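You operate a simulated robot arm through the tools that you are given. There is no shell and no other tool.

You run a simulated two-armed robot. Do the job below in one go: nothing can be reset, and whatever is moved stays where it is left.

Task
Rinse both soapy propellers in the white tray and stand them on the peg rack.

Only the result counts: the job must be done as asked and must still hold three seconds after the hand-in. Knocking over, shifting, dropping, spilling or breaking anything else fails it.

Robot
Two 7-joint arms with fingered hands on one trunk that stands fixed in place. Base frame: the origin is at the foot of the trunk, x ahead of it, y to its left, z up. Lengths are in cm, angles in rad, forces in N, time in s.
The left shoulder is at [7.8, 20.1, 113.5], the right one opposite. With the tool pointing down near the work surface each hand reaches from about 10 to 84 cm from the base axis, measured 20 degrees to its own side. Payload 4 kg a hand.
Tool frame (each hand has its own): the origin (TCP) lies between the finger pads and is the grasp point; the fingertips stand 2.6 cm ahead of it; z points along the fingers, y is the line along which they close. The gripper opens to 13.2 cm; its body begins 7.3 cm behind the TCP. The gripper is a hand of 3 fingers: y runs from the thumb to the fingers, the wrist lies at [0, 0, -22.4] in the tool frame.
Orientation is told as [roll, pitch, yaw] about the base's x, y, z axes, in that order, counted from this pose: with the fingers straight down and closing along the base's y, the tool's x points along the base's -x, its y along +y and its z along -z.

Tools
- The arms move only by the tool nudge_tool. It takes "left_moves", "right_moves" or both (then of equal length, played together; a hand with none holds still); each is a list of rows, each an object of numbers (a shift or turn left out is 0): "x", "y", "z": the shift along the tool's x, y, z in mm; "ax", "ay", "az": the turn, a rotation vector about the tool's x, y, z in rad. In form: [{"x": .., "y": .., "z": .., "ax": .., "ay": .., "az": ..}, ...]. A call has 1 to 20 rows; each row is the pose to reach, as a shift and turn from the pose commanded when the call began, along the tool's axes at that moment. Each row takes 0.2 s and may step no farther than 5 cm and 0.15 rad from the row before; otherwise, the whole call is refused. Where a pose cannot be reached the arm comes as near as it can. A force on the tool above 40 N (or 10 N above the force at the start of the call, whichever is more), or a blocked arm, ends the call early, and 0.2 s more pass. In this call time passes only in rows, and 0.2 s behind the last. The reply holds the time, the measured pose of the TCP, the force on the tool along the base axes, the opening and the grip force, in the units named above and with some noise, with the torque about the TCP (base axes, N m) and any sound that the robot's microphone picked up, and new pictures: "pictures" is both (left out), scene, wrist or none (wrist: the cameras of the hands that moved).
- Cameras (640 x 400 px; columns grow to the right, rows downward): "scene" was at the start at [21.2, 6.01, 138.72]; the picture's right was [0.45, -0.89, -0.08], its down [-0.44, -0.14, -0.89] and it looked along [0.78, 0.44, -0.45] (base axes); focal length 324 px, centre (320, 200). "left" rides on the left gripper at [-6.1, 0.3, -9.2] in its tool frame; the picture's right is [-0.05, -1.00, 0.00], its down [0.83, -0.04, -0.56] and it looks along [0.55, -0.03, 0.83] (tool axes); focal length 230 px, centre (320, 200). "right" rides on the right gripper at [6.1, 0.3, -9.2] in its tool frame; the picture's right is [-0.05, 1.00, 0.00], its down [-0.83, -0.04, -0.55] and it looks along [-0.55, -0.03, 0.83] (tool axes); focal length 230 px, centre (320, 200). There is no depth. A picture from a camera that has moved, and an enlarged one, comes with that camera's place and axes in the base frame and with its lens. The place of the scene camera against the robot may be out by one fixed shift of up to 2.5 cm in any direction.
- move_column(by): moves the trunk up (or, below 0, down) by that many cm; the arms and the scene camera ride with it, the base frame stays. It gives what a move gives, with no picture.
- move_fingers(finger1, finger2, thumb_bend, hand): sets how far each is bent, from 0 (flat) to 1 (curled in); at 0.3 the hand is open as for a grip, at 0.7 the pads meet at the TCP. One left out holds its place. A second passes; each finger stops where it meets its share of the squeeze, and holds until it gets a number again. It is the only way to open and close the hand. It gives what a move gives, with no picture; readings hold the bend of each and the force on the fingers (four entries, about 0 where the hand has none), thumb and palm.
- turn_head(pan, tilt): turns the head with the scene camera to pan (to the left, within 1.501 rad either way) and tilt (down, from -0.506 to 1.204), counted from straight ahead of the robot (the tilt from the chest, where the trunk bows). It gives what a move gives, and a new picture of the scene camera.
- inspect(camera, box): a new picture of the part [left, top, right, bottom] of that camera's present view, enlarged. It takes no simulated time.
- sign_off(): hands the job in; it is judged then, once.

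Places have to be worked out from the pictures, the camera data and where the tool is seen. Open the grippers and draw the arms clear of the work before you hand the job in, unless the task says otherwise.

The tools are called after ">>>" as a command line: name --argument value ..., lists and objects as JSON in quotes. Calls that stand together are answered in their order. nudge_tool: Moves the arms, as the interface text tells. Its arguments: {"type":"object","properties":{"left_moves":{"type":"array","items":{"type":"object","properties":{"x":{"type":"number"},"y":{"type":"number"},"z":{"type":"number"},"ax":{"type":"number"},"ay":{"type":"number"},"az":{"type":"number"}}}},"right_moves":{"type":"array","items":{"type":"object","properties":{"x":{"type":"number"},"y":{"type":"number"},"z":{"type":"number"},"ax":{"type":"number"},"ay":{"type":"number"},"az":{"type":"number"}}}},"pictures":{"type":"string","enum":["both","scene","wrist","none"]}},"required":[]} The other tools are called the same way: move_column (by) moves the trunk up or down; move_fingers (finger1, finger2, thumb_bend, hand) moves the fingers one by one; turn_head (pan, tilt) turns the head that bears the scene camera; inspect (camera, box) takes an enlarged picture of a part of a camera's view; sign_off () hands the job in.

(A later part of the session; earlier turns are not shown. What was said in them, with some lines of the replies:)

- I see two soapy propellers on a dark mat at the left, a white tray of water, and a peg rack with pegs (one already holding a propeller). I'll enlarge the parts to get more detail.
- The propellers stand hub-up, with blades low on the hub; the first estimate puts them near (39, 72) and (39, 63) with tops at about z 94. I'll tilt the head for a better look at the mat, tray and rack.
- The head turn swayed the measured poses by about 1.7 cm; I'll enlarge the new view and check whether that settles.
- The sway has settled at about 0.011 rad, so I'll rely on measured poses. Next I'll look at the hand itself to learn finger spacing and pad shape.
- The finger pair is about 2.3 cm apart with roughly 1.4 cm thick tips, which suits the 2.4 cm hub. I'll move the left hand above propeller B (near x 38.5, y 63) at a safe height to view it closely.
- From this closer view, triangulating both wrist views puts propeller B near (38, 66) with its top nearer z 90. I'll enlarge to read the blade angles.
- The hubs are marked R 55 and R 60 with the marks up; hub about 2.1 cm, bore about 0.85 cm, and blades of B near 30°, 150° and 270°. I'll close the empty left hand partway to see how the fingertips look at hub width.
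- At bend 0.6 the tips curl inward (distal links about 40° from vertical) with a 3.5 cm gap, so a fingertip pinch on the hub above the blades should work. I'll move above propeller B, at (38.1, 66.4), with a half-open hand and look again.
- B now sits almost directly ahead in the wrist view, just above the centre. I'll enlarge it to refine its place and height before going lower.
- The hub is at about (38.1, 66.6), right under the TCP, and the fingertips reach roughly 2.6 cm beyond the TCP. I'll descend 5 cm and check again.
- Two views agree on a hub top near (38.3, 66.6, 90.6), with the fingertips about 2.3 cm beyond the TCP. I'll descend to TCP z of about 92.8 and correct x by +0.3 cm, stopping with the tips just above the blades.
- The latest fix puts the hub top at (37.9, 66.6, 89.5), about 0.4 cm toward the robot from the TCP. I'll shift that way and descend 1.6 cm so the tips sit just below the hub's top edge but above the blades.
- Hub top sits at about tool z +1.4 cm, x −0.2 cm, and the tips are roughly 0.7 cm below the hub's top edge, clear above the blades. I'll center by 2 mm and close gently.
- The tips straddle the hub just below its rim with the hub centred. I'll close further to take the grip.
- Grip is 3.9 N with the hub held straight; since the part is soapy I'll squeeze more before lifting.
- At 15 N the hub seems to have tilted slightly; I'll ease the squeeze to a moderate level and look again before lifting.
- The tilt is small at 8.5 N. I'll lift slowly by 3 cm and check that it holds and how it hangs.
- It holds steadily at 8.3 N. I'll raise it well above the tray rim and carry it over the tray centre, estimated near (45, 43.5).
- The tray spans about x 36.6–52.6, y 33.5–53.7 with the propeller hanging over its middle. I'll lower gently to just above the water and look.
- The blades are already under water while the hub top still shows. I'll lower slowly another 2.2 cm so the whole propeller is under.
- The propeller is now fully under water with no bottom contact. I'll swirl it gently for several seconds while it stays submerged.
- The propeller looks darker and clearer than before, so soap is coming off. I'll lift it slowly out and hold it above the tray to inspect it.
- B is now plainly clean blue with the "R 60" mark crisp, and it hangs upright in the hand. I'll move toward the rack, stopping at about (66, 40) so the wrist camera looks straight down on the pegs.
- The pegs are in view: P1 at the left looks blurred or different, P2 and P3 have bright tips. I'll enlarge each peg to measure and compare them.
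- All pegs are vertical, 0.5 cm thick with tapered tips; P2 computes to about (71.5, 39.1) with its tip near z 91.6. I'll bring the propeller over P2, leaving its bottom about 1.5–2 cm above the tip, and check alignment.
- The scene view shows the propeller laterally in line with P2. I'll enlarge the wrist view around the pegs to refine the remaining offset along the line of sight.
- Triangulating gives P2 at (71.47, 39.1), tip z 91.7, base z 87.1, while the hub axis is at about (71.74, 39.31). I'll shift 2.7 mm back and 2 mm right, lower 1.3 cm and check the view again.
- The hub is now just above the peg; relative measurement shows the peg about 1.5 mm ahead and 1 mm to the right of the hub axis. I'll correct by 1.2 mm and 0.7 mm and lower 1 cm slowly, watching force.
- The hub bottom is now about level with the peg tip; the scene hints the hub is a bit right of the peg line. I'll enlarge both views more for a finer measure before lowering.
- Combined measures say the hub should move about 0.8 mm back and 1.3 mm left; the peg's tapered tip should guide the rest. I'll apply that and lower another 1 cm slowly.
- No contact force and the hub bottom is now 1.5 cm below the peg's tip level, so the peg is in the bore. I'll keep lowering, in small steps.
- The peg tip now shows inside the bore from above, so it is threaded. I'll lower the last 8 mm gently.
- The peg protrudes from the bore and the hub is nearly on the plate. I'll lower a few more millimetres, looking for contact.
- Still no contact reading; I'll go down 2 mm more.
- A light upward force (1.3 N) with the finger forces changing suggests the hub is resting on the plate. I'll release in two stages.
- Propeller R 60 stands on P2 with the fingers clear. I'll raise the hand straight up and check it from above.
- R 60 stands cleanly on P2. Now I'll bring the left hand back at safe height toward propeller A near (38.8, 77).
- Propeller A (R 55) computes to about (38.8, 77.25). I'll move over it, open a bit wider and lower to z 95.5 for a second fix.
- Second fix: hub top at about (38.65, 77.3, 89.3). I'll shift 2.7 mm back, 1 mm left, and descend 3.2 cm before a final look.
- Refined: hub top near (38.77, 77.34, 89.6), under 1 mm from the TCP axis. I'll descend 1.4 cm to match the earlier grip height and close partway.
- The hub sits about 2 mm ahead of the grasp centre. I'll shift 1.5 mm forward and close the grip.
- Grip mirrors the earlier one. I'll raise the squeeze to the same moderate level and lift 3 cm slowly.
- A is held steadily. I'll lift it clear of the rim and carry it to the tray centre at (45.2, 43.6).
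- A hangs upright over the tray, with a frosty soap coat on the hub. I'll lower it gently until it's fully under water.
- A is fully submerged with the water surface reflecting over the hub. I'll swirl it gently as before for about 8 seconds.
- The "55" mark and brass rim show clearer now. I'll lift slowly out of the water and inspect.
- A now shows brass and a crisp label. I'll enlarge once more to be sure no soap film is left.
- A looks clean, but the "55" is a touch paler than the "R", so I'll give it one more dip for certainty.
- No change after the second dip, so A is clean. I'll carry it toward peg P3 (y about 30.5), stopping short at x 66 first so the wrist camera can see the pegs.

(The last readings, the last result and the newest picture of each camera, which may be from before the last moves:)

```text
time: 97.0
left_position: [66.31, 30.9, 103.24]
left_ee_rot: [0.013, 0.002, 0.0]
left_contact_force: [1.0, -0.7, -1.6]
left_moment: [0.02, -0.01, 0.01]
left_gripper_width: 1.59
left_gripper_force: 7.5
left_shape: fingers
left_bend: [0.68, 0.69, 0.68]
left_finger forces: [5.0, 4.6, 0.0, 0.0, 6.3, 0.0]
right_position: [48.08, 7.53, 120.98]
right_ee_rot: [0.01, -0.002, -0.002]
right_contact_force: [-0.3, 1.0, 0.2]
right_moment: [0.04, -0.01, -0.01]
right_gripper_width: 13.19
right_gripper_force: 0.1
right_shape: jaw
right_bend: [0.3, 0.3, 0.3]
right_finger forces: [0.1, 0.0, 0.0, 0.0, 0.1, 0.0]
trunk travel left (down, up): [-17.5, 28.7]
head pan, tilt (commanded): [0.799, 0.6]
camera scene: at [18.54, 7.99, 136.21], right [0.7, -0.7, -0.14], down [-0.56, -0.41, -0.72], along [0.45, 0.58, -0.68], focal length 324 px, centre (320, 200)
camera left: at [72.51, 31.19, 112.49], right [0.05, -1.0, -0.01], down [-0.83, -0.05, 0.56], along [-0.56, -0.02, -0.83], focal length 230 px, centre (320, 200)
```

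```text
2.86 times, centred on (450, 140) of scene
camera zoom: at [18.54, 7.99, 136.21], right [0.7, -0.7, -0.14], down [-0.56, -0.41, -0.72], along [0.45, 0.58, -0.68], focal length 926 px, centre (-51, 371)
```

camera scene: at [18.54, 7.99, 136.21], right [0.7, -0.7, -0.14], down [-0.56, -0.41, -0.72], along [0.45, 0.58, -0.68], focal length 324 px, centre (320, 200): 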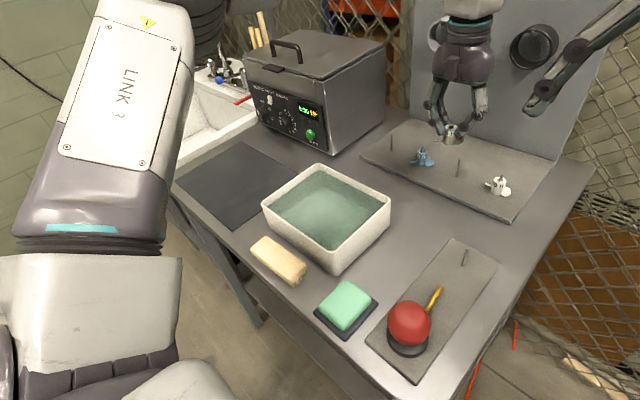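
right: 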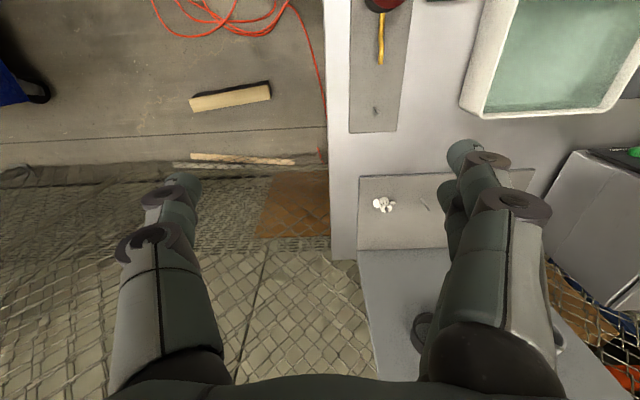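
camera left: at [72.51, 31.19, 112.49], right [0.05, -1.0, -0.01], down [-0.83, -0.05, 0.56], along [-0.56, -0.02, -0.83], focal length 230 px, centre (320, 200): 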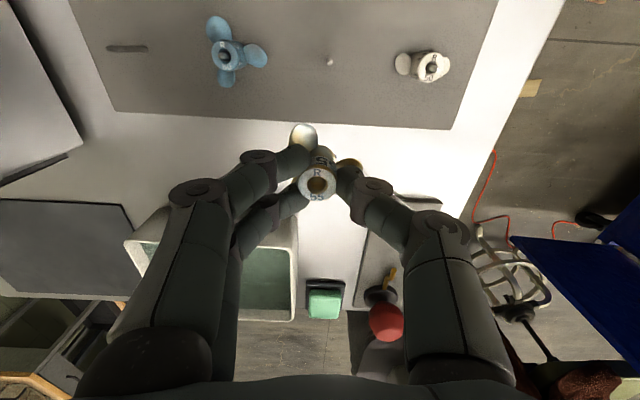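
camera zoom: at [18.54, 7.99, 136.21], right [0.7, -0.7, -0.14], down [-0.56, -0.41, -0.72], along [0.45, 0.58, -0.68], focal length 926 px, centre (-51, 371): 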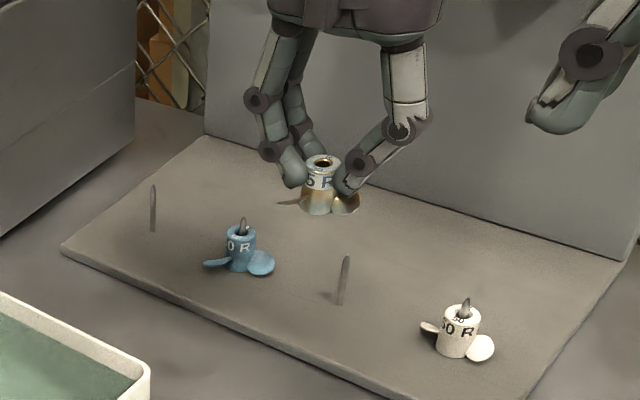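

P3's tip measures about (71.5, 30.6), agreeing with the earlier fix. I'll bring A over it with its bottom about 2 cm above the tip.

>>> nudge_tool --left_moves '[{"x": -10, "y": -1}, {"x": -25, "y": -3}, {"x": -40, "y": -5}, {"x": -49, "y": -5}, {"x": -51, "y": -5, "z": 8}, {"x": -51, "y": -5, "z": 20}, {"x": -51, "y": -5, "z": 32}, {"x": -51, "y": -5, "z": 42}, {"x": -51, "y": -5, "z": 50}, {"x": -51, "y": -5, "z": 55}]'

>>> inspect --camera "left" --box '[290, 110, 360, 210]'

>>> inspect --camera "scene" --box '[435, 115, 485, 185]'

```text
time: 99.2
left_position: [71.44, 30.57, 97.54]
left_ee_rot: [0.01, 0.003, -0.001]
left_contact_force: [0.4, 0.2, -1.2]
left_moment: [-0.01, 0.03, -0.02]
left_gripper_width: 1.56
left_gripper_force: 8.1
left_shape: fingers
left_bend: [0.68, 0.69, 0.68]
left_finger forces: [5.0, 4.7, 0.1, 0.0, 6.4, 0.0]
right_position: [48.03, 7.59, 120.91]
right_ee_rot: [0.011, -0.001, -0.002]
right_contact_force: [-0.9, 0.1, 0.5]
right_moment: [-0.02, 0.0, 0.0]
right_gripper_width: 13.23
right_gripper_force: 0.0
right_shape: jaw
right_bend: [0.3, 0.3, 0.3]
right_finger forces: [0.0, 0.0, 0.2, 0.1, 0.0, 0.1]
trunk travel left (down, up): [-17.5, 28.7]
head pan, tilt (commanded): [0.799, 0.6]
camera scene: at [18.55, 8.0, 136.2], right [0.7, -0.7, -0.14], down [-0.56, -0.41, -0.72], along [0.45, 0.58, -0.68], focal length 324 px, centre (320, 200)
camera left: at [77.58, 30.81, 106.73], right [0.05, -1.0, -0.01], down [-0.83, -0.05, 0.56], along [-0.56, -0.02, -0.83], focal length 230 px, centre (320, 200)
```

scene: 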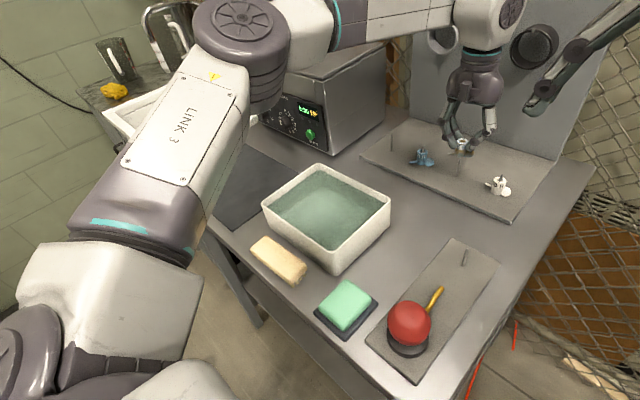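
left: 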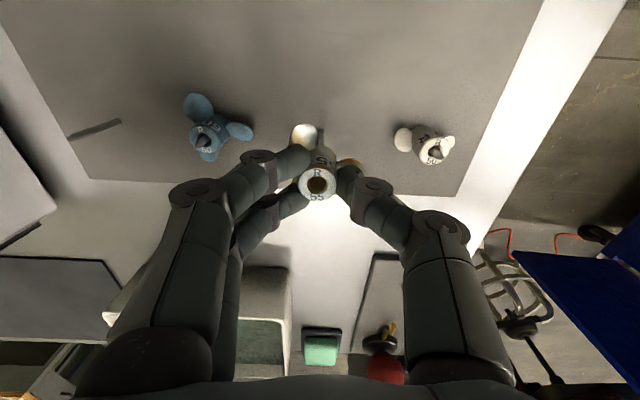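

```text
4.00 times, centred on (325, 160) of left
camera zoom: at [77.58, 30.81, 106.73], right [0.05, -1.0, -0.01], down [-0.83, -0.05, 0.56], along [-0.56, -0.02, -0.83], focal length 920 px, centre (300, 360)
```

zoom: 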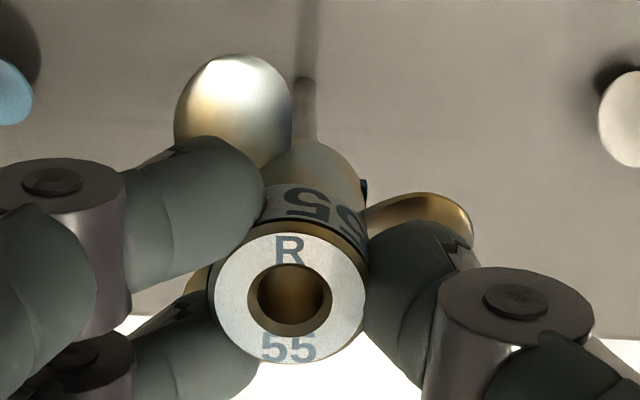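

```text
5.71 times, centred on (460, 150) of scene
camera zoom: at [18.55, 8.0, 136.2], right [0.7, -0.7, -0.14], down [-0.56, -0.41, -0.72], along [0.45, 0.58, -0.68], focal length 1852 px, centre (-480, 486)
```

zoom: 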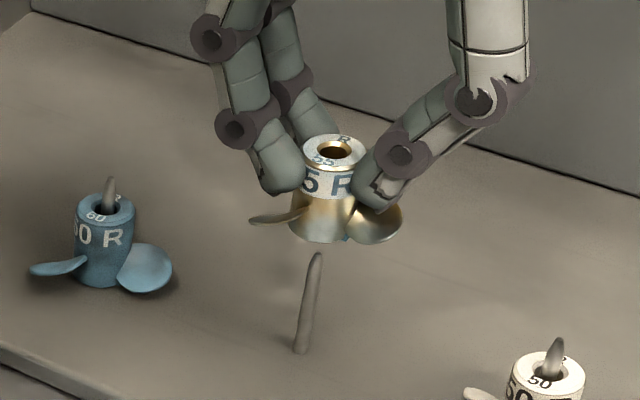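

The hub is within about 1.5 mm of the peg; the estimates combine to 0.5 mm forward and 1.2 mm right. I'll apply that and lower 1.2 cm.

>>> nudge_tool --left_moves '[{"x": -0.5, "y": -1.2, "z": 0}, {"x": -0.5, "y": -1.2, "z": 3}, {"x": -0.5, "y": -1.2, "z": 6}, {"x": -0.5, "y": -1.2, "z": 9}, {"x": -0.5, "y": -1.2, "z": 12}]'

>>> inspect --camera "left" --box '[290, 110, 360, 210]'

>>> inspect --camera "scene" --box '[435, 115, 485, 185]'

```text
time: 100.4
left_position: [71.26, 30.38, 96.46]
left_ee_rot: [0.012, 0.001, -0.002]
left_contact_force: [0.2, -0.1, -0.7]
left_moment: [-0.01, 0.01, 0.01]
left_gripper_width: 1.57
left_gripper_force: 8.1
left_shape: fingers
left_bend: [0.68, 0.69, 0.68]
left_finger forces: [4.9, 4.8, 0.1, 0.1, 6.4, 0.0]
right_position: [48.12, 7.53, 121.03]
right_ee_rot: [0.012, -0.001, -0.001]
right_contact_force: [0.1, 0.6, -0.6]
right_moment: [-0.02, -0.01, -0.04]
right_gripper_width: 13.18
right_gripper_force: 0.2
right_shape: jaw
right_bend: [0.3, 0.3, 0.3]
right_finger forces: [0.0, 0.0, 0.0, 0.1, 0.1, 0.0]
trunk travel left (down, up): [-17.5, 28.7]
head pan, tilt (commanded): [0.799, 0.6]
camera scene: at [18.55, 8.0, 136.2], right [0.7, -0.7, -0.14], down [-0.56, -0.41, -0.72], along [0.45, 0.58, -0.68], focal length 324 px, centre (320, 200)
camera left: at [77.47, 30.58, 105.69], right [0.05, -1.0, -0.01], down [-0.83, -0.05, 0.56], along [-0.56, -0.02, -0.83], focal length 230 px, centre (320, 200)
```

scene: 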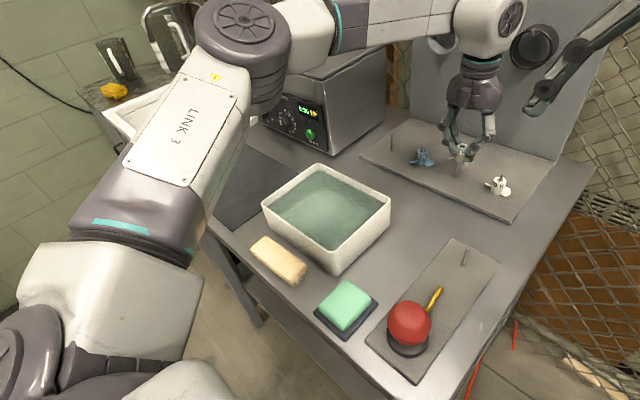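
left: 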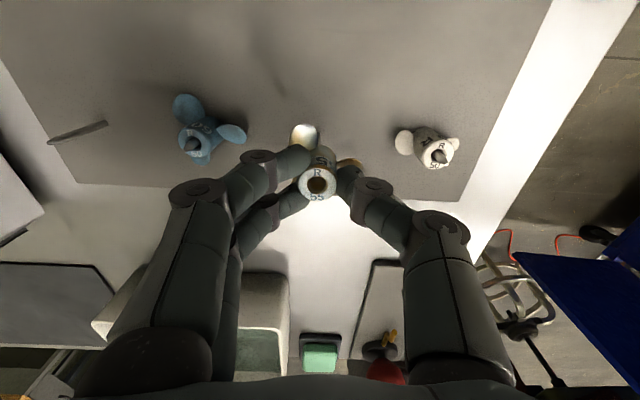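

```text
4.00 times, centred on (325, 160) of left
camera zoom: at [77.47, 30.58, 105.69], right [0.05, -1.0, -0.01], down [-0.83, -0.05, 0.56], along [-0.56, -0.02, -0.83], focal length 920 px, centre (300, 360)
```

zoom: 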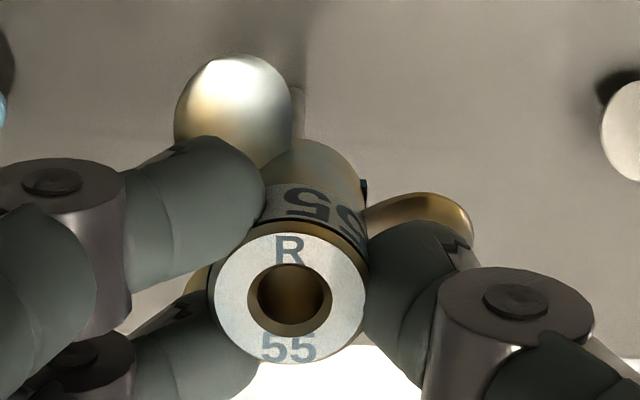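

```text
5.71 times, centred on (460, 150) of scene
camera zoom: at [18.55, 8.0, 136.2], right [0.7, -0.7, -0.14], down [-0.56, -0.41, -0.72], along [0.45, 0.58, -0.68], focal length 1852 px, centre (-480, 486)
```

zoom: 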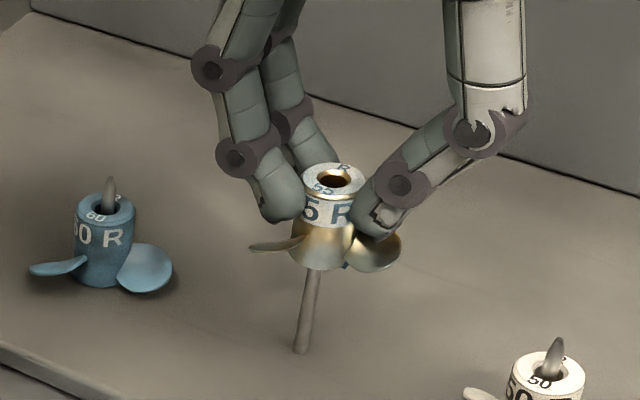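

Laterally the hub is within a millimetre of the peg line. I'll enlarge the peg's base in the wrist view to settle the fore-aft offset.

>>> inspect --camera "left" --box '[305, 115, 345, 150]'

>>> inspect --camera "scene" --box '[445, 135, 475, 180]'

>>> inspect --camera "left" --box '[45, 110, 125, 150]'

>>> inspect --camera "left" --box '[165, 85, 245, 175]'

```text
11.43 times, centred on (325, 132) of left
camera zoom: at [77.47, 30.58, 105.69], right [0.05, -1.0, -0.01], down [-0.83, -0.05, 0.56], along [-0.56, -0.02, -0.83], focal length 2629 px, centre (263, 971)
```

zoom: 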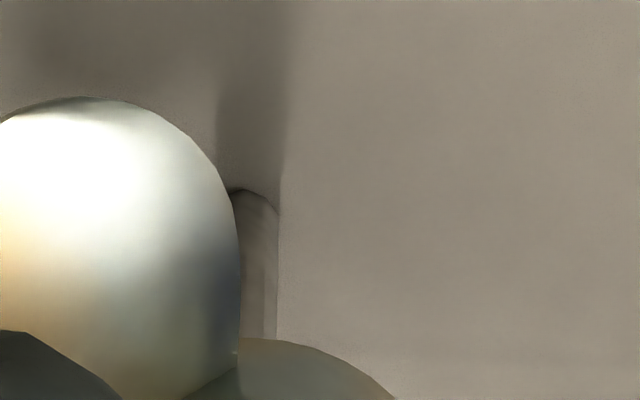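

```text
8.89 times, centred on (460, 158) of scene
camera zoom: at [18.55, 8.0, 136.2], right [0.7, -0.7, -0.14], down [-0.56, -0.41, -0.72], along [0.45, 0.58, -0.68], focal length 2880 px, centre (-924, 578)
```

zoom: 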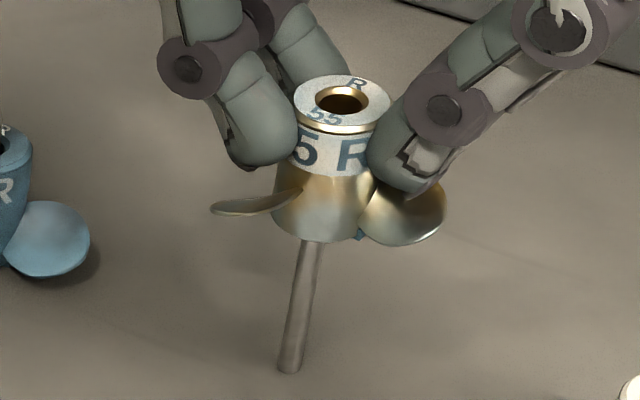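

```text
8.00 times, centred on (85, 130) of left
camera zoom: at [77.47, 30.58, 105.69], right [0.05, -1.0, -0.01], down [-0.83, -0.05, 0.56], along [-0.56, -0.02, -0.83], focal length 1841 px, centre (2200, 760)
```

zoom: 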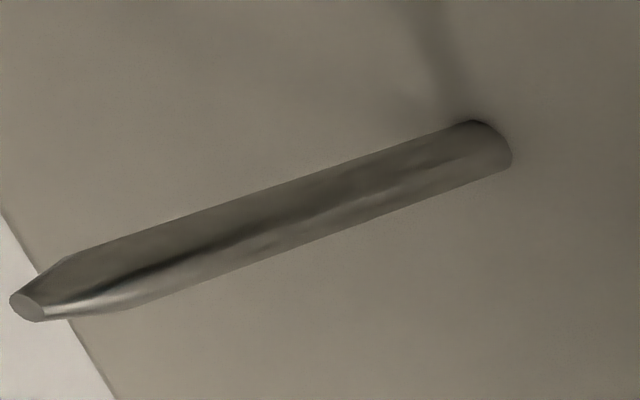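

```text
4.44 times, centred on (205, 130) of left
camera zoom: at [77.47, 30.58, 105.69], right [0.05, -1.0, -0.01], down [-0.83, -0.05, 0.56], along [-0.56, -0.02, -0.83], focal length 1022 px, centre (831, 511)
```

zoom: 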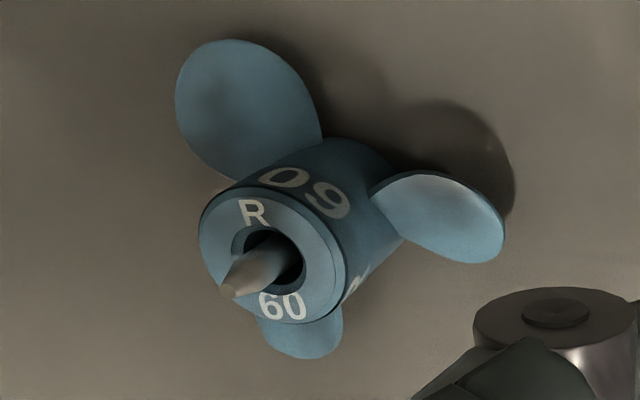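

The estimates combine to a shift of about 0.9 mm forward and 1.2 mm left. I'll apply it and lower another 1 cm, watching for contact.

>>> nudge_tool --left_moves '[{"x": -0.9, "y": 1.2, "z": 0}, {"x": -0.9, "y": 1.2, "z": 2}, {"x": -0.9, "y": 1.2, "z": 4}, {"x": -0.9, "y": 1.2, "z": 6}, {"x": -0.9, "y": 1.2, "z": 8}, {"x": -0.9, "y": 1.2, "z": 10}]'

>>> inspect --camera "left" --box '[290, 110, 360, 210]'

>>> inspect --camera "scene" --box '[445, 135, 475, 180]'

```text
time: 101.8
left_position: [71.3, 30.35, 95.39]
left_ee_rot: [0.011, 0.002, -0.001]
left_contact_force: [-0.6, 0.0, -0.5]
left_moment: [0.02, 0.0, -0.01]
left_gripper_width: 1.57
left_gripper_force: 9.0
left_shape: fingers
left_bend: [0.68, 0.69, 0.68]
left_finger forces: [5.1, 4.7, 0.1, 0.1, 6.4, 0.0]
right_position: [48.14, 7.57, 120.87]
right_ee_rot: [0.011, -0.002, -0.002]
right_contact_force: [0.9, 0.1, 0.2]
right_moment: [-0.01, 0.02, 0.0]
right_gripper_width: 13.19
right_gripper_force: 0.0
right_shape: jaw
right_bend: [0.3, 0.3, 0.3]
right_finger forces: [0.1, 0.0, 0.0, 0.1, 0.1, 0.0]
trunk travel left (down, up): [-17.5, 28.7]
head pan, tilt (commanded): [0.799, 0.6]
camera scene: at [18.54, 8.0, 136.2], right [0.7, -0.7, -0.14], down [-0.56, -0.41, -0.72], along [0.45, 0.58, -0.68], focal length 324 px, centre (320, 200)
camera left: at [77.59, 30.63, 104.69], right [0.05, -1.0, -0.01], down [-0.83, -0.05, 0.56], along [-0.55, -0.02, -0.83], focal length 230 px, centre (320, 200)
```

scene: 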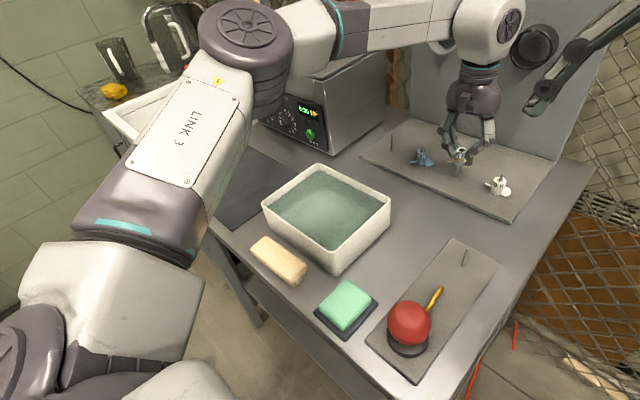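
left: 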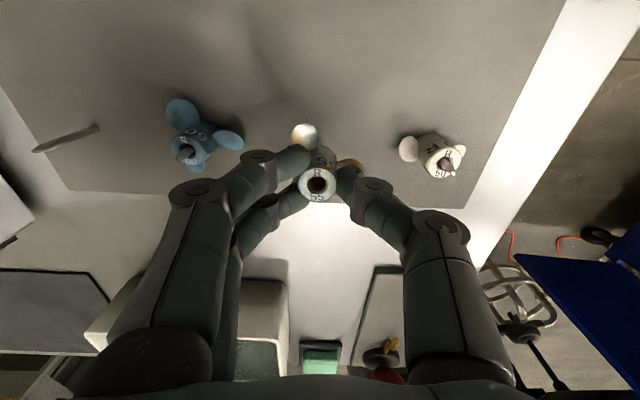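

```text
4.00 times, centred on (325, 160) of left
camera zoom: at [77.59, 30.63, 104.69], right [0.05, -1.0, -0.01], down [-0.83, -0.05, 0.56], along [-0.55, -0.02, -0.83], focal length 920 px, centre (300, 360)
```

zoom: 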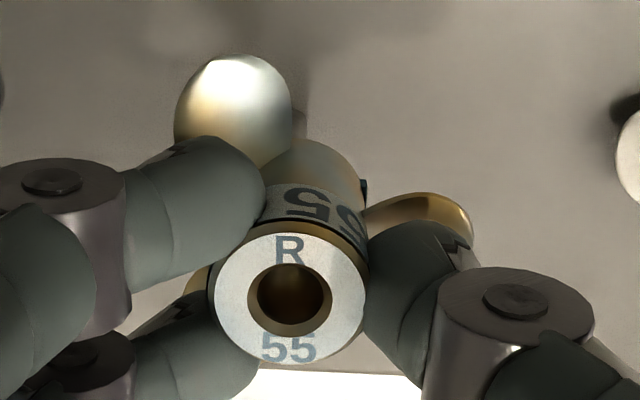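

```text
8.89 times, centred on (460, 158) of scene
camera zoom: at [18.54, 8.0, 136.2], right [0.7, -0.7, -0.14], down [-0.56, -0.41, -0.72], along [0.45, 0.58, -0.68], focal length 2880 px, centre (-924, 578)
```

zoom: 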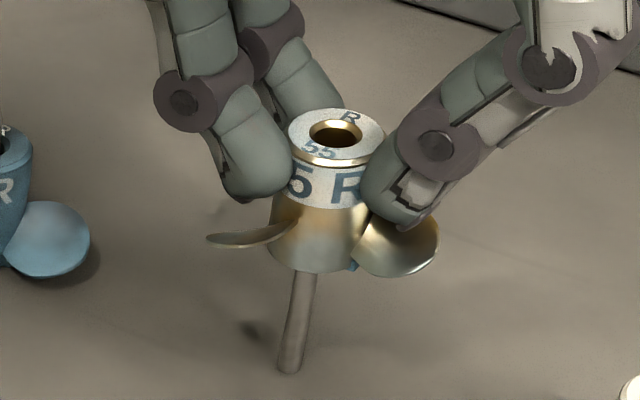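

No contact and the peg tip should now be 1 cm inside the bore. I'll continue down 2.4 cm in small steps.

>>> nudge_tool --left_moves '[{"y": 0.4, "z": 3}, {"y": 0.4, "z": 6}, {"y": 0.4, "z": 9}, {"y": 0.4, "z": 12}, {"y": 0.4, "z": 15}, {"y": 0.4, "z": 18}, {"y": 0.4, "z": 21}, {"y": 0.4, "z": 24}]'

>>> inspect --camera "left" --box '[290, 110, 360, 210]'

>>> inspect --camera "scene" --box '[445, 135, 475, 180]'

```text
time: 103.6
left_position: [71.48, 30.63, 93.05]
left_ee_rot: [0.011, 0.0, -0.002]
left_contact_force: [0.4, -1.0, 0.4]
left_moment: [-0.01, -0.04, 0.01]
left_gripper_width: 1.59
left_gripper_force: 8.1
left_shape: fingers
left_bend: [0.68, 0.69, 0.68]
left_finger forces: [5.1, 4.7, 0.0, 0.1, 6.4, 0.0]
right_position: [48.0, 7.46, 121.0]
right_ee_rot: [0.009, -0.004, -0.002]
right_contact_force: [0.8, 0.0, -0.3]
right_moment: [0.0, 0.04, 0.01]
right_gripper_width: 13.19
right_gripper_force: 0.1
right_shape: jaw
right_bend: [0.3, 0.3, 0.3]
right_finger forces: [0.1, 0.0, 0.0, 0.0, 0.0, 0.1]
trunk travel left (down, up): [-17.5, 28.7]
head pan, tilt (commanded): [0.799, 0.6]
camera scene: at [18.55, 8.0, 136.2], right [0.7, -0.7, -0.14], down [-0.56, -0.41, -0.72], along [0.45, 0.58, -0.68], focal length 324 px, centre (320, 200)
camera left: at [77.63, 30.78, 102.28], right [0.05, -1.0, -0.01], down [-0.83, -0.05, 0.56], along [-0.55, -0.02, -0.83], focal length 230 px, centre (320, 200)
```

scene: 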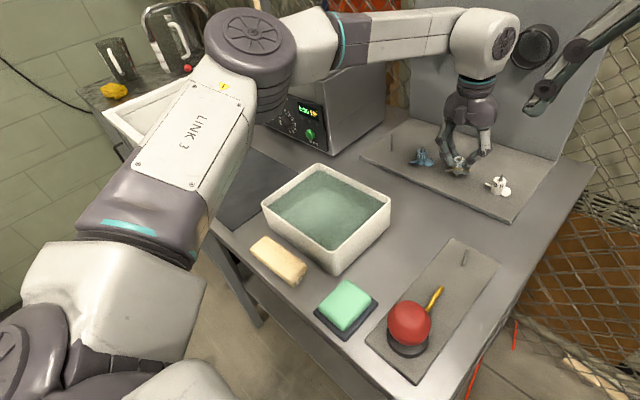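
left: 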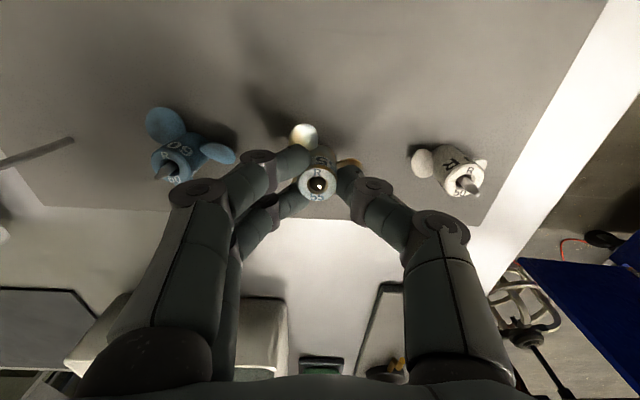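

```text
4.00 times, centred on (325, 160) of left
camera zoom: at [77.63, 30.78, 102.28], right [0.05, -1.0, -0.01], down [-0.83, -0.05, 0.56], along [-0.55, -0.02, -0.83], focal length 920 px, centre (300, 360)
```

zoom: 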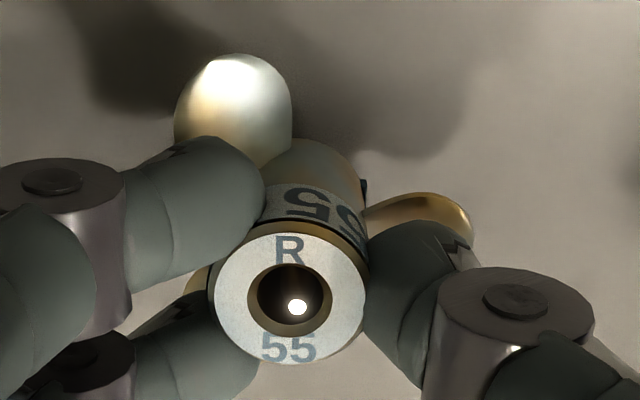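

```text
8.89 times, centred on (460, 158) of scene
camera zoom: at [18.55, 8.0, 136.2], right [0.7, -0.7, -0.14], down [-0.56, -0.41, -0.72], along [0.45, 0.58, -0.68], focal length 2880 px, centre (-924, 578)
```

zoom: 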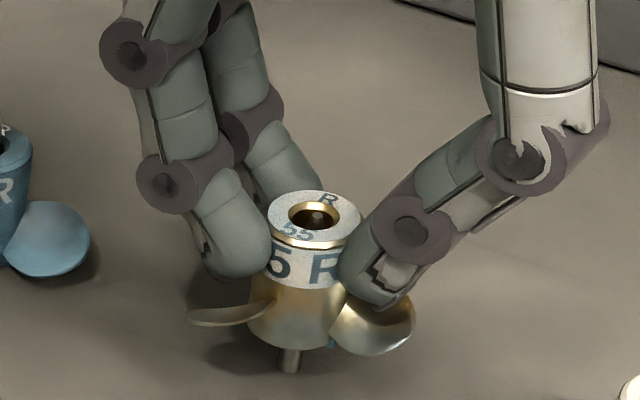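

The peg tip shows inside the bore. I'll lower another 1.1 cm gently.

>>> nudge_tool --left_moves '[{"z": 2}, {"z": 4}, {"z": 6}, {"z": 8}, {"z": 10}, {"z": 11}]' --pictures "none"

>>> inspect --camera "left" --box '[290, 110, 360, 210]'

>>> inspect --camera "scene" --box '[445, 135, 475, 180]'

```text
time: 105.0
left_position: [71.44, 30.56, 91.8]
left_ee_rot: [0.012, 0.001, -0.002]
left_contact_force: [-1.3, 0.6, -0.9]
left_moment: [0.0, 0.03, 0.02]
left_gripper_width: 1.57
left_gripper_force: 8.1
left_shape: fingers
left_bend: [0.68, 0.69, 0.68]
left_finger forces: [5.0, 4.7, 0.0, 0.0, 6.4, 0.0]
right_position: [48.07, 7.58, 120.95]
right_ee_rot: [0.012, -0.003, -0.002]
right_contact_force: [-0.1, -0.1, 0.5]
right_moment: [-0.02, -0.04, 0.01]
right_gripper_width: 13.19
right_gripper_force: 0.0
right_shape: jaw
right_bend: [0.3, 0.3, 0.3]
right_finger forces: [0.0, 0.0, 0.1, 0.0, 0.0, 0.0]
trunk travel left (down, up): [-17.5, 28.7]
head pan, tilt (commanded): [0.799, 0.6]
```

```text
4.00 times, centred on (325, 160) of left
camera zoom: at [77.55, 30.81, 101.06], right [0.05, -1.0, -0.01], down [-0.83, -0.05, 0.56], along [-0.55, -0.02, -0.83], focal length 920 px, centre (300, 360)
```

zoom: 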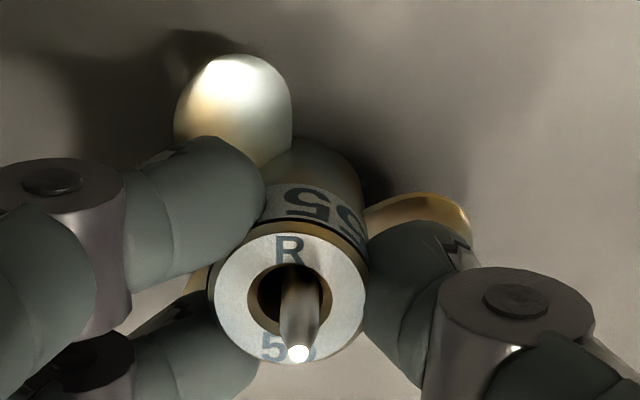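

```text
8.89 times, centred on (460, 158) of scene
camera zoom: at [18.54, 7.99, 136.21], right [0.7, -0.7, -0.14], down [-0.56, -0.41, -0.72], along [0.45, 0.58, -0.68], focal length 2880 px, centre (-924, 578)
```

zoom: 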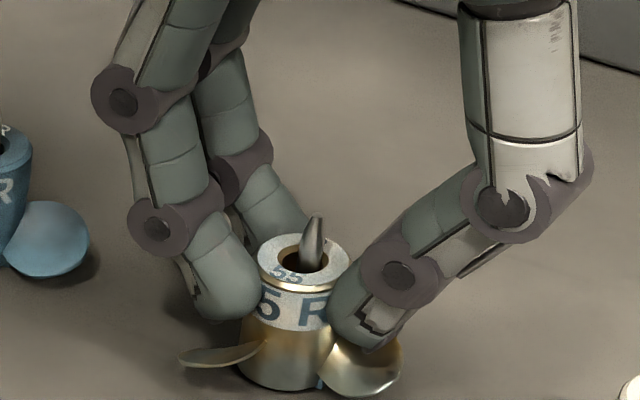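

The peg stands well proud of the hub and the bottom is almost on the plate. I'll feel downward in 1–2 mm steps for contact.

>>> nudge_tool --left_moves '[{"z": 1}, {"z": 2}]' --pictures "none"

>>> inspect --camera "scene" --box '[445, 135, 475, 180]'

```text
time: 105.6
left_position: [71.39, 30.51, 91.69]
left_ee_rot: [0.011, 0.0, -0.001]
left_contact_force: [-0.4, -0.7, -0.8]
left_moment: [0.02, 0.01, -0.03]
left_gripper_width: 1.58
left_gripper_force: 8.3
left_shape: fingers
left_bend: [0.69, 0.69, 0.68]
left_finger forces: [5.1, 5.0, 0.0, 0.0, 6.7, 0.1]
right_position: [48.0, 7.43, 120.96]
right_ee_rot: [0.013, -0.001, 0.0]
right_contact_force: [0.6, -0.4, 0.5]
right_moment: [0.01, -0.01, -0.03]
right_gripper_width: 13.2
right_gripper_force: 0.1
right_shape: jaw
right_bend: [0.3, 0.3, 0.3]
right_finger forces: [0.1, 0.0, 0.0, 0.0, 0.0, 0.0]
trunk travel left (down, up): [-17.5, 28.7]
head pan, tilt (commanded): [0.799, 0.6]
```

```text
8.89 times, centred on (460, 158) of scene
camera zoom: at [18.52, 7.98, 136.21], right [0.7, -0.7, -0.14], down [-0.56, -0.41, -0.72], along [0.45, 0.58, -0.68], focal length 2880 px, centre (-924, 578)
```

zoom: 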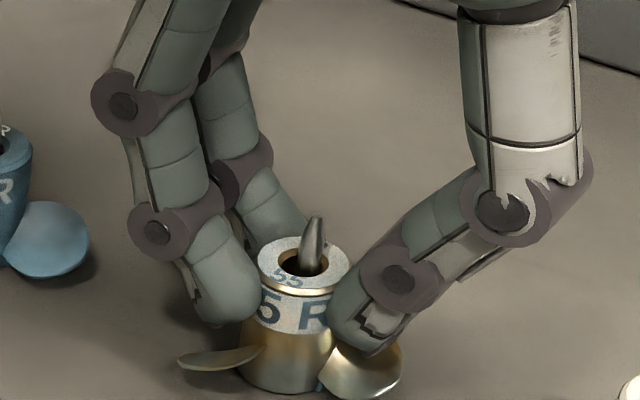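

The finger forces rose just as they did when the first one touched down, so the hub rests on the plate. I'll release in two stages.

>>> move_fingers --hand "left" --finger1 0.66 --finger2 0.66 --thumb_bend 0.66

>>> move_fingers --hand "left" --finger1 0.57 --finger2 0.57 --thumb_bend 0.57

>>> inspect --camera "scene" --box '[430, 115, 490, 185]'

>>> inspect --camera "left" --box '[230, 100, 410, 220]'

```text
time: 106.6
left_position: [71.34, 30.58, 91.77]
left_ee_rot: [0.01, 0.0, -0.002]
left_contact_force: [-0.3, -1.0, 2.6]
left_moment: [-0.02, -0.01, -0.02]
left_gripper_width: 1.8
left_gripper_force: 3.4
left_shape: fingers
left_bend: [0.66, 0.66, 0.66]
left_finger forces: [3.0, 2.8, 0.0, 0.1, 1.2, 0.1]
right_position: [48.12, 7.52, 120.97]
right_ee_rot: [0.012, 0.0, -0.003]
right_contact_force: [0.4, 0.0, 0.3]
right_moment: [-0.03, 0.05, 0.03]
right_gripper_width: 13.2
right_gripper_force: 0.1
right_shape: jaw
right_bend: [0.3, 0.3, 0.3]
right_finger forces: [0.0, 0.1, 0.0, 0.0, 0.2, 0.0]
trunk travel left (down, up): [-17.5, 28.7]
head pan, tilt (commanded): [0.799, 0.6]
```

```text
time: 107.6
left_position: [71.45, 30.41, 91.54]
left_ee_rot: [0.01, 0.0, -0.001]
left_contact_force: [0.4, -0.2, -0.5]
left_moment: [0.0, -0.03, 0.02]
left_gripper_width: 4.74
left_gripper_force: 0.1
left_shape: fingers
left_bend: [0.56, 0.56, 0.56]
left_finger forces: [0.1, 0.1, 0.0, 0.0, 0.1, 0.1]
right_position: [48.01, 7.52, 121.01]
right_ee_rot: [0.012, -0.002, -0.002]
right_contact_force: [-0.8, 0.3, 0.3]
right_moment: [0.05, -0.02, 0.03]
right_gripper_width: 13.2
right_gripper_force: 0.1
right_shape: jaw
right_bend: [0.3, 0.3, 0.3]
right_finger forces: [0.0, 0.0, 0.0, 0.1, 0.1, 0.0]
trunk travel left (down, up): [-17.5, 28.7]
head pan, tilt (commanded): [0.799, 0.6]
```

```text
5.71 times, centred on (460, 150) of scene
camera zoom: at [18.53, 7.99, 136.21], right [0.7, -0.7, -0.14], down [-0.56, -0.41, -0.72], along [0.45, 0.58, -0.68], focal length 1852 px, centre (-480, 486)
```

zoom: 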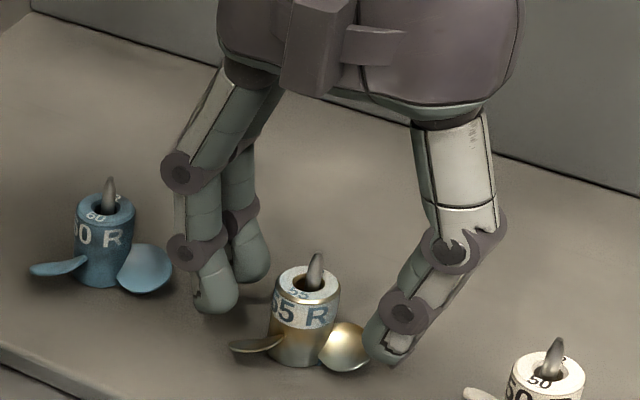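

```text
3.33 times, centred on (320, 160) of left
camera zoom: at [77.54, 30.81, 100.95], right [0.05, -1.0, -0.01], down [-0.83, -0.05, 0.56], along [-0.55, -0.02, -0.83], focal length 767 px, centre (320, 333)
```

zoom: 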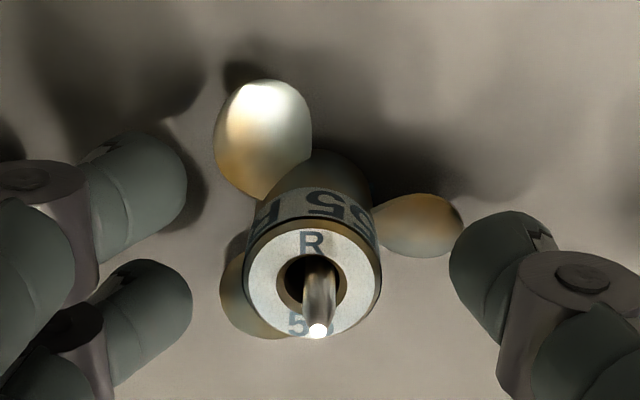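

A stands on P3 with the fingers clear all round. I'll raise the hand straight up.

>>> nudge_tool --left_moves '[{"z": -5}, {"z": -15}, {"z": -30}, {"z": -50}, {"z": -70}, {"z": -90}, {"z": -110}, {"z": -130}]'

>>> inspect --camera "scene" --box '[380, 115, 530, 215]'

>>> inspect --camera "left" --box '[160, 40, 480, 200]'

```text
time: 109.4
left_position: [71.42, 30.4, 104.69]
left_ee_rot: [0.012, 0.002, -0.001]
left_contact_force: [-0.4, 0.9, -0.1]
left_moment: [0.02, 0.02, -0.01]
left_gripper_width: 4.73
left_gripper_force: 0.1
left_shape: fingers
left_bend: [0.56, 0.56, 0.56]
left_finger forces: [0.0, 0.0, 0.1, 0.0, 0.1, 0.0]
right_position: [48.05, 7.54, 121.04]
right_ee_rot: [0.011, -0.001, -0.002]
right_contact_force: [0.3, -0.8, 0.3]
right_moment: [0.0, 0.01, 0.04]
right_gripper_width: 13.17
right_gripper_force: 0.0
right_shape: jaw
right_bend: [0.3, 0.3, 0.3]
right_finger forces: [0.0, 0.0, 0.0, 0.0, 0.0, 0.0]
trunk travel left (down, up): [-17.5, 28.7]
head pan, tilt (commanded): [0.799, 0.6]
camera scene: at [18.52, 7.98, 136.21], right [0.7, -0.7, -0.14], down [-0.56, -0.41, -0.72], along [0.45, 0.58, -0.68], focal length 324 px, centre (320, 200)
camera left: at [77.48, 30.65, 113.92], right [0.05, -1.0, -0.01], down [-0.83, -0.05, 0.56], along [-0.56, -0.02, -0.83], focal length 230 px, centre (320, 200)
```

scene: 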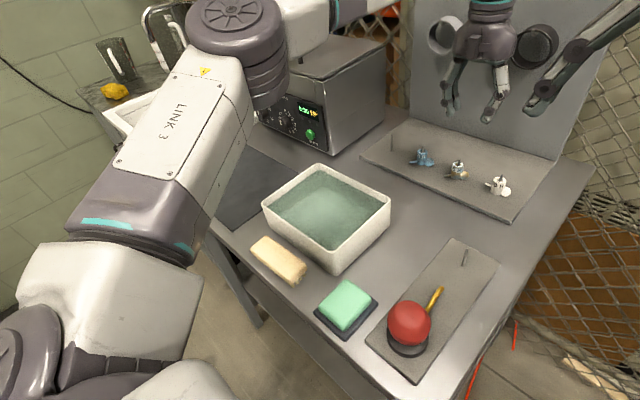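
left: 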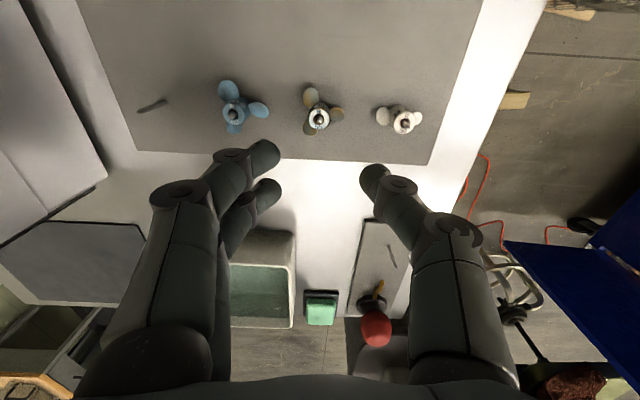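

```text
4.00 times, centred on (455, 165) of scene
camera zoom: at [18.52, 7.98, 136.21], right [0.7, -0.7, -0.14], down [-0.56, -0.41, -0.72], along [0.45, 0.58, -0.68], focal length 1296 px, centre (-220, 340)
```

zoom: 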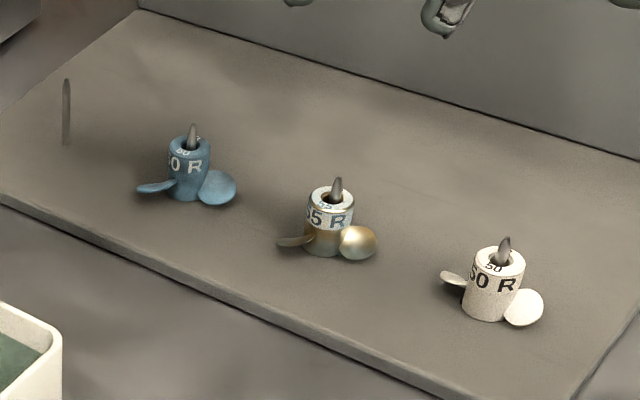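

```text
2.00 times, centred on (320, 120) of left
camera zoom: at [77.48, 30.65, 113.92], right [0.05, -1.0, -0.01], down [-0.83, -0.05, 0.56], along [-0.56, -0.02, -0.83], focal length 460 px, centre (320, 360)
```

zoom: 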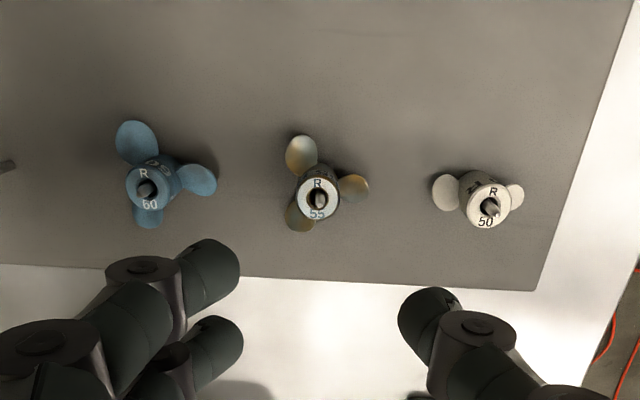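

Both propellers stand on the rack beside the existing one. I'll check them closely for any soap left where the fingers held them.

>>> inspect --camera "scene" --box '[440, 150, 480, 190]'

>>> inspect --camera "scene" --box '[405, 135, 445, 175]'

>>> inspect --camera "left" --box '[290, 70, 360, 150]'

>>> inspect --camera "left" --box '[205, 65, 285, 150]'

```text
10.00 times, centred on (460, 170) of scene
camera zoom: at [18.52, 7.98, 136.21], right [0.7, -0.7, -0.14], down [-0.56, -0.41, -0.72], along [0.45, 0.58, -0.68], focal length 3240 px, centre (-1080, 500)
```

zoom: 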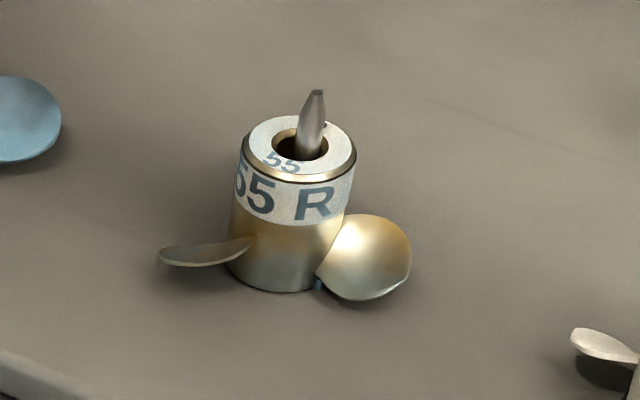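

```text
10.00 times, centred on (425, 155) of scene
camera zoom: at [18.52, 7.98, 136.21], right [0.7, -0.7, -0.14], down [-0.56, -0.41, -0.72], along [0.45, 0.58, -0.68], focal length 3240 px, centre (-730, 650)
```

zoom: 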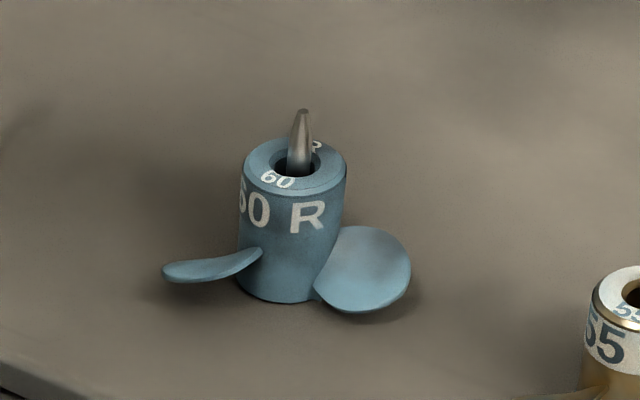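

```text
5.00 times, centred on (325, 110) of left
camera zoom: at [77.48, 30.65, 113.92], right [0.05, -1.0, -0.01], down [-0.83, -0.05, 0.56], along [-0.56, -0.02, -0.83], focal length 1150 px, centre (295, 650)
```

zoom: 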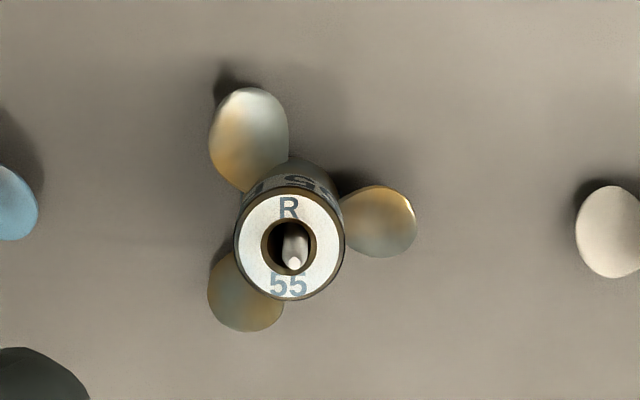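

```text
4.71 times, centred on (245, 108) of left
camera zoom: at [77.48, 30.65, 113.92], right [0.05, -1.0, -0.01], down [-0.83, -0.05, 0.56], along [-0.56, -0.02, -0.83], focal length 1083 px, centre (673, 635)
```

zoom: 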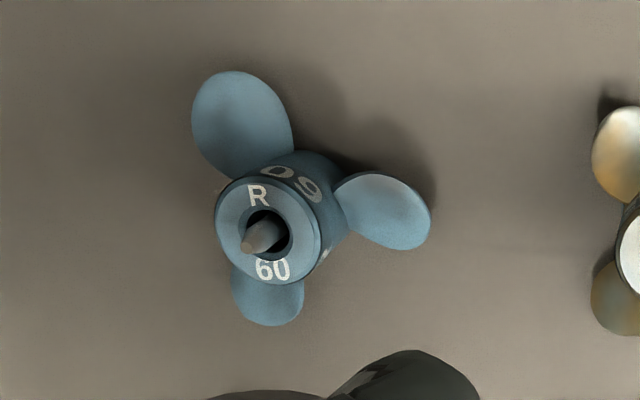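

Both propellers are clean and seated. I'll draw the left hand up and back, away from the work.

>>> nudge_tool --left_moves '[{"z": -20}, {"z": -45, "x": 5}, {"z": -70, "x": 20}, {"z": -90, "x": 42, "y": 6}, {"z": -105, "x": 68, "y": 14}, {"z": -115, "x": 96, "y": 24}, {"z": -120, "x": 124, "y": 34}, {"z": -120, "x": 152, "y": 44}, {"z": -120, "x": 180, "y": 54}, {"z": -120, "x": 208, "y": 64}, {"z": -120, "x": 236, "y": 76}, {"z": -120, "x": 264, "y": 90}, {"z": -120, "x": 290, "y": 104}, {"z": -120, "x": 314, "y": 118}, {"z": -120, "x": 334, "y": 130}, {"z": -120, "x": 350, "y": 140}, {"z": -120, "x": 362, "y": 148}, {"z": -120, "x": 370, "y": 152}]' --pictures "scene"

>>> move_fingers --hand "left" --finger1 0.3 --finger2 0.3 --thumb_bend 0.3

>>> inspect --camera "scene" --box '[340, 100, 580, 250]'

>>> inspect --camera "scene" --box '[100, 100, 420, 350]'

```text
time: 113.2
left_position: [34.21, 45.68, 116.89]
left_ee_rot: [0.01, 0.0, -0.003]
left_contact_force: [0.5, -0.8, -0.4]
left_moment: [-0.02, -0.02, 0.0]
left_gripper_width: 4.72
left_gripper_force: 0.1
left_shape: fingers
left_bend: [0.56, 0.56, 0.56]
left_finger forces: [0.1, 0.0, 0.1, 0.0, 0.1, 0.0]
right_position: [48.09, 7.63, 121.06]
right_ee_rot: [0.01, -0.002, -0.002]
right_contact_force: [0.7, 0.1, 0.0]
right_moment: [0.0, 0.02, 0.0]
right_gripper_width: 13.19
right_gripper_force: 0.1
right_shape: jaw
right_bend: [0.3, 0.3, 0.3]
right_finger forces: [0.0, 0.0, 0.0, 0.0, 0.0, 0.0]
trunk travel left (down, up): [-17.5, 28.7]
head pan, tilt (commanded): [0.799, 0.6]
camera scene: at [18.51, 8.03, 136.21], right [0.7, -0.7, -0.14], down [-0.56, -0.42, -0.72], along [0.45, 0.58, -0.68], focal length 324 px, centre (320, 200)
```

scene: 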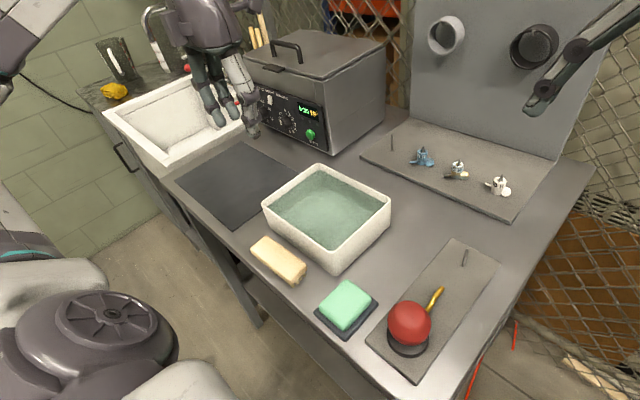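

```text
time: 114.2
left_position: [34.22, 45.62, 116.86]
left_ee_rot: [0.009, 0.0, -0.002]
left_contact_force: [0.1, -0.1, -0.3]
left_moment: [0.01, 0.0, -0.02]
left_gripper_width: 13.38
left_gripper_force: 0.1
left_shape: fingers
left_bend: [0.3, 0.3, 0.3]
left_finger forces: [0.0, 0.0, 0.1, 0.1, 0.0, 0.1]
right_position: [48.04, 7.44, 121.13]
right_ee_rot: [0.012, -0.003, -0.001]
right_contact_force: [-0.6, -0.7, -0.3]
right_moment: [-0.02, 0.0, 0.05]
right_gripper_width: 13.18
right_gripper_force: 0.0
right_shape: jaw
right_bend: [0.3, 0.3, 0.3]
right_finger forces: [0.1, 0.1, 0.1, 0.0, 0.0, 0.0]
trunk travel left (down, up): [-17.5, 28.7]
head pan, tilt (commanded): [0.799, 0.6]
```

```text
2.67 times, centred on (460, 175) of scene
camera zoom: at [18.5, 7.99, 136.21], right [0.7, -0.7, -0.14], down [-0.56, -0.41, -0.72], along [0.45, 0.58, -0.68], focal length 864 px, centre (-53, 267)
```

zoom: 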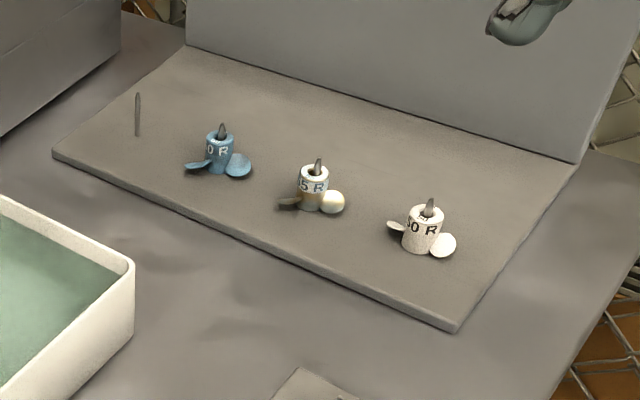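

```text
1.60 times, centred on (260, 225) of scene
camera zoom: at [18.5, 7.99, 136.21], right [0.7, -0.7, -0.14], down [-0.56, -0.41, -0.72], along [0.45, 0.58, -0.68], focal length 518 px, centre (416, 160)
```

zoom: 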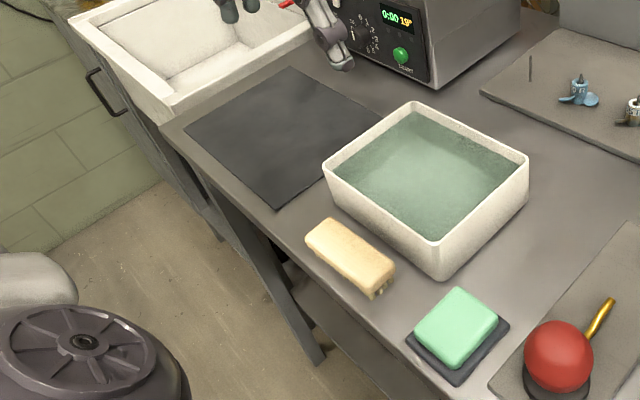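

Both rinsed propellers, R 60 and R 55, stand on their pegs beside the existing R 50. The tray and everything else look undisturbed, and the hands are open and clear, so I'm handing the job in.

>>> sign_off

```text
The job is handed in.
```

Both soapy propellers are rinsed and standing on the peg rack, and the job is handed in. I don't have the verdict on it.

- **R 60 (blue):** swirled fully under water in the white tray until the white film was gone. It is on the second peg from the left.
- **R 55 (brass):** rinsed the same way, then dipped a second time to be sure. Its look did not change after the second dip. It is on the third peg, next to the R 50 that was already there.

Both sit down on the rack plate with the peg showing through the hub. In the last pictures they were upright with no soap visible.

The tray, sponges, mat and the R 50 looked undisturbed. Both hands are open, and the left arm is drawn back from the rack. The right arm was not used.
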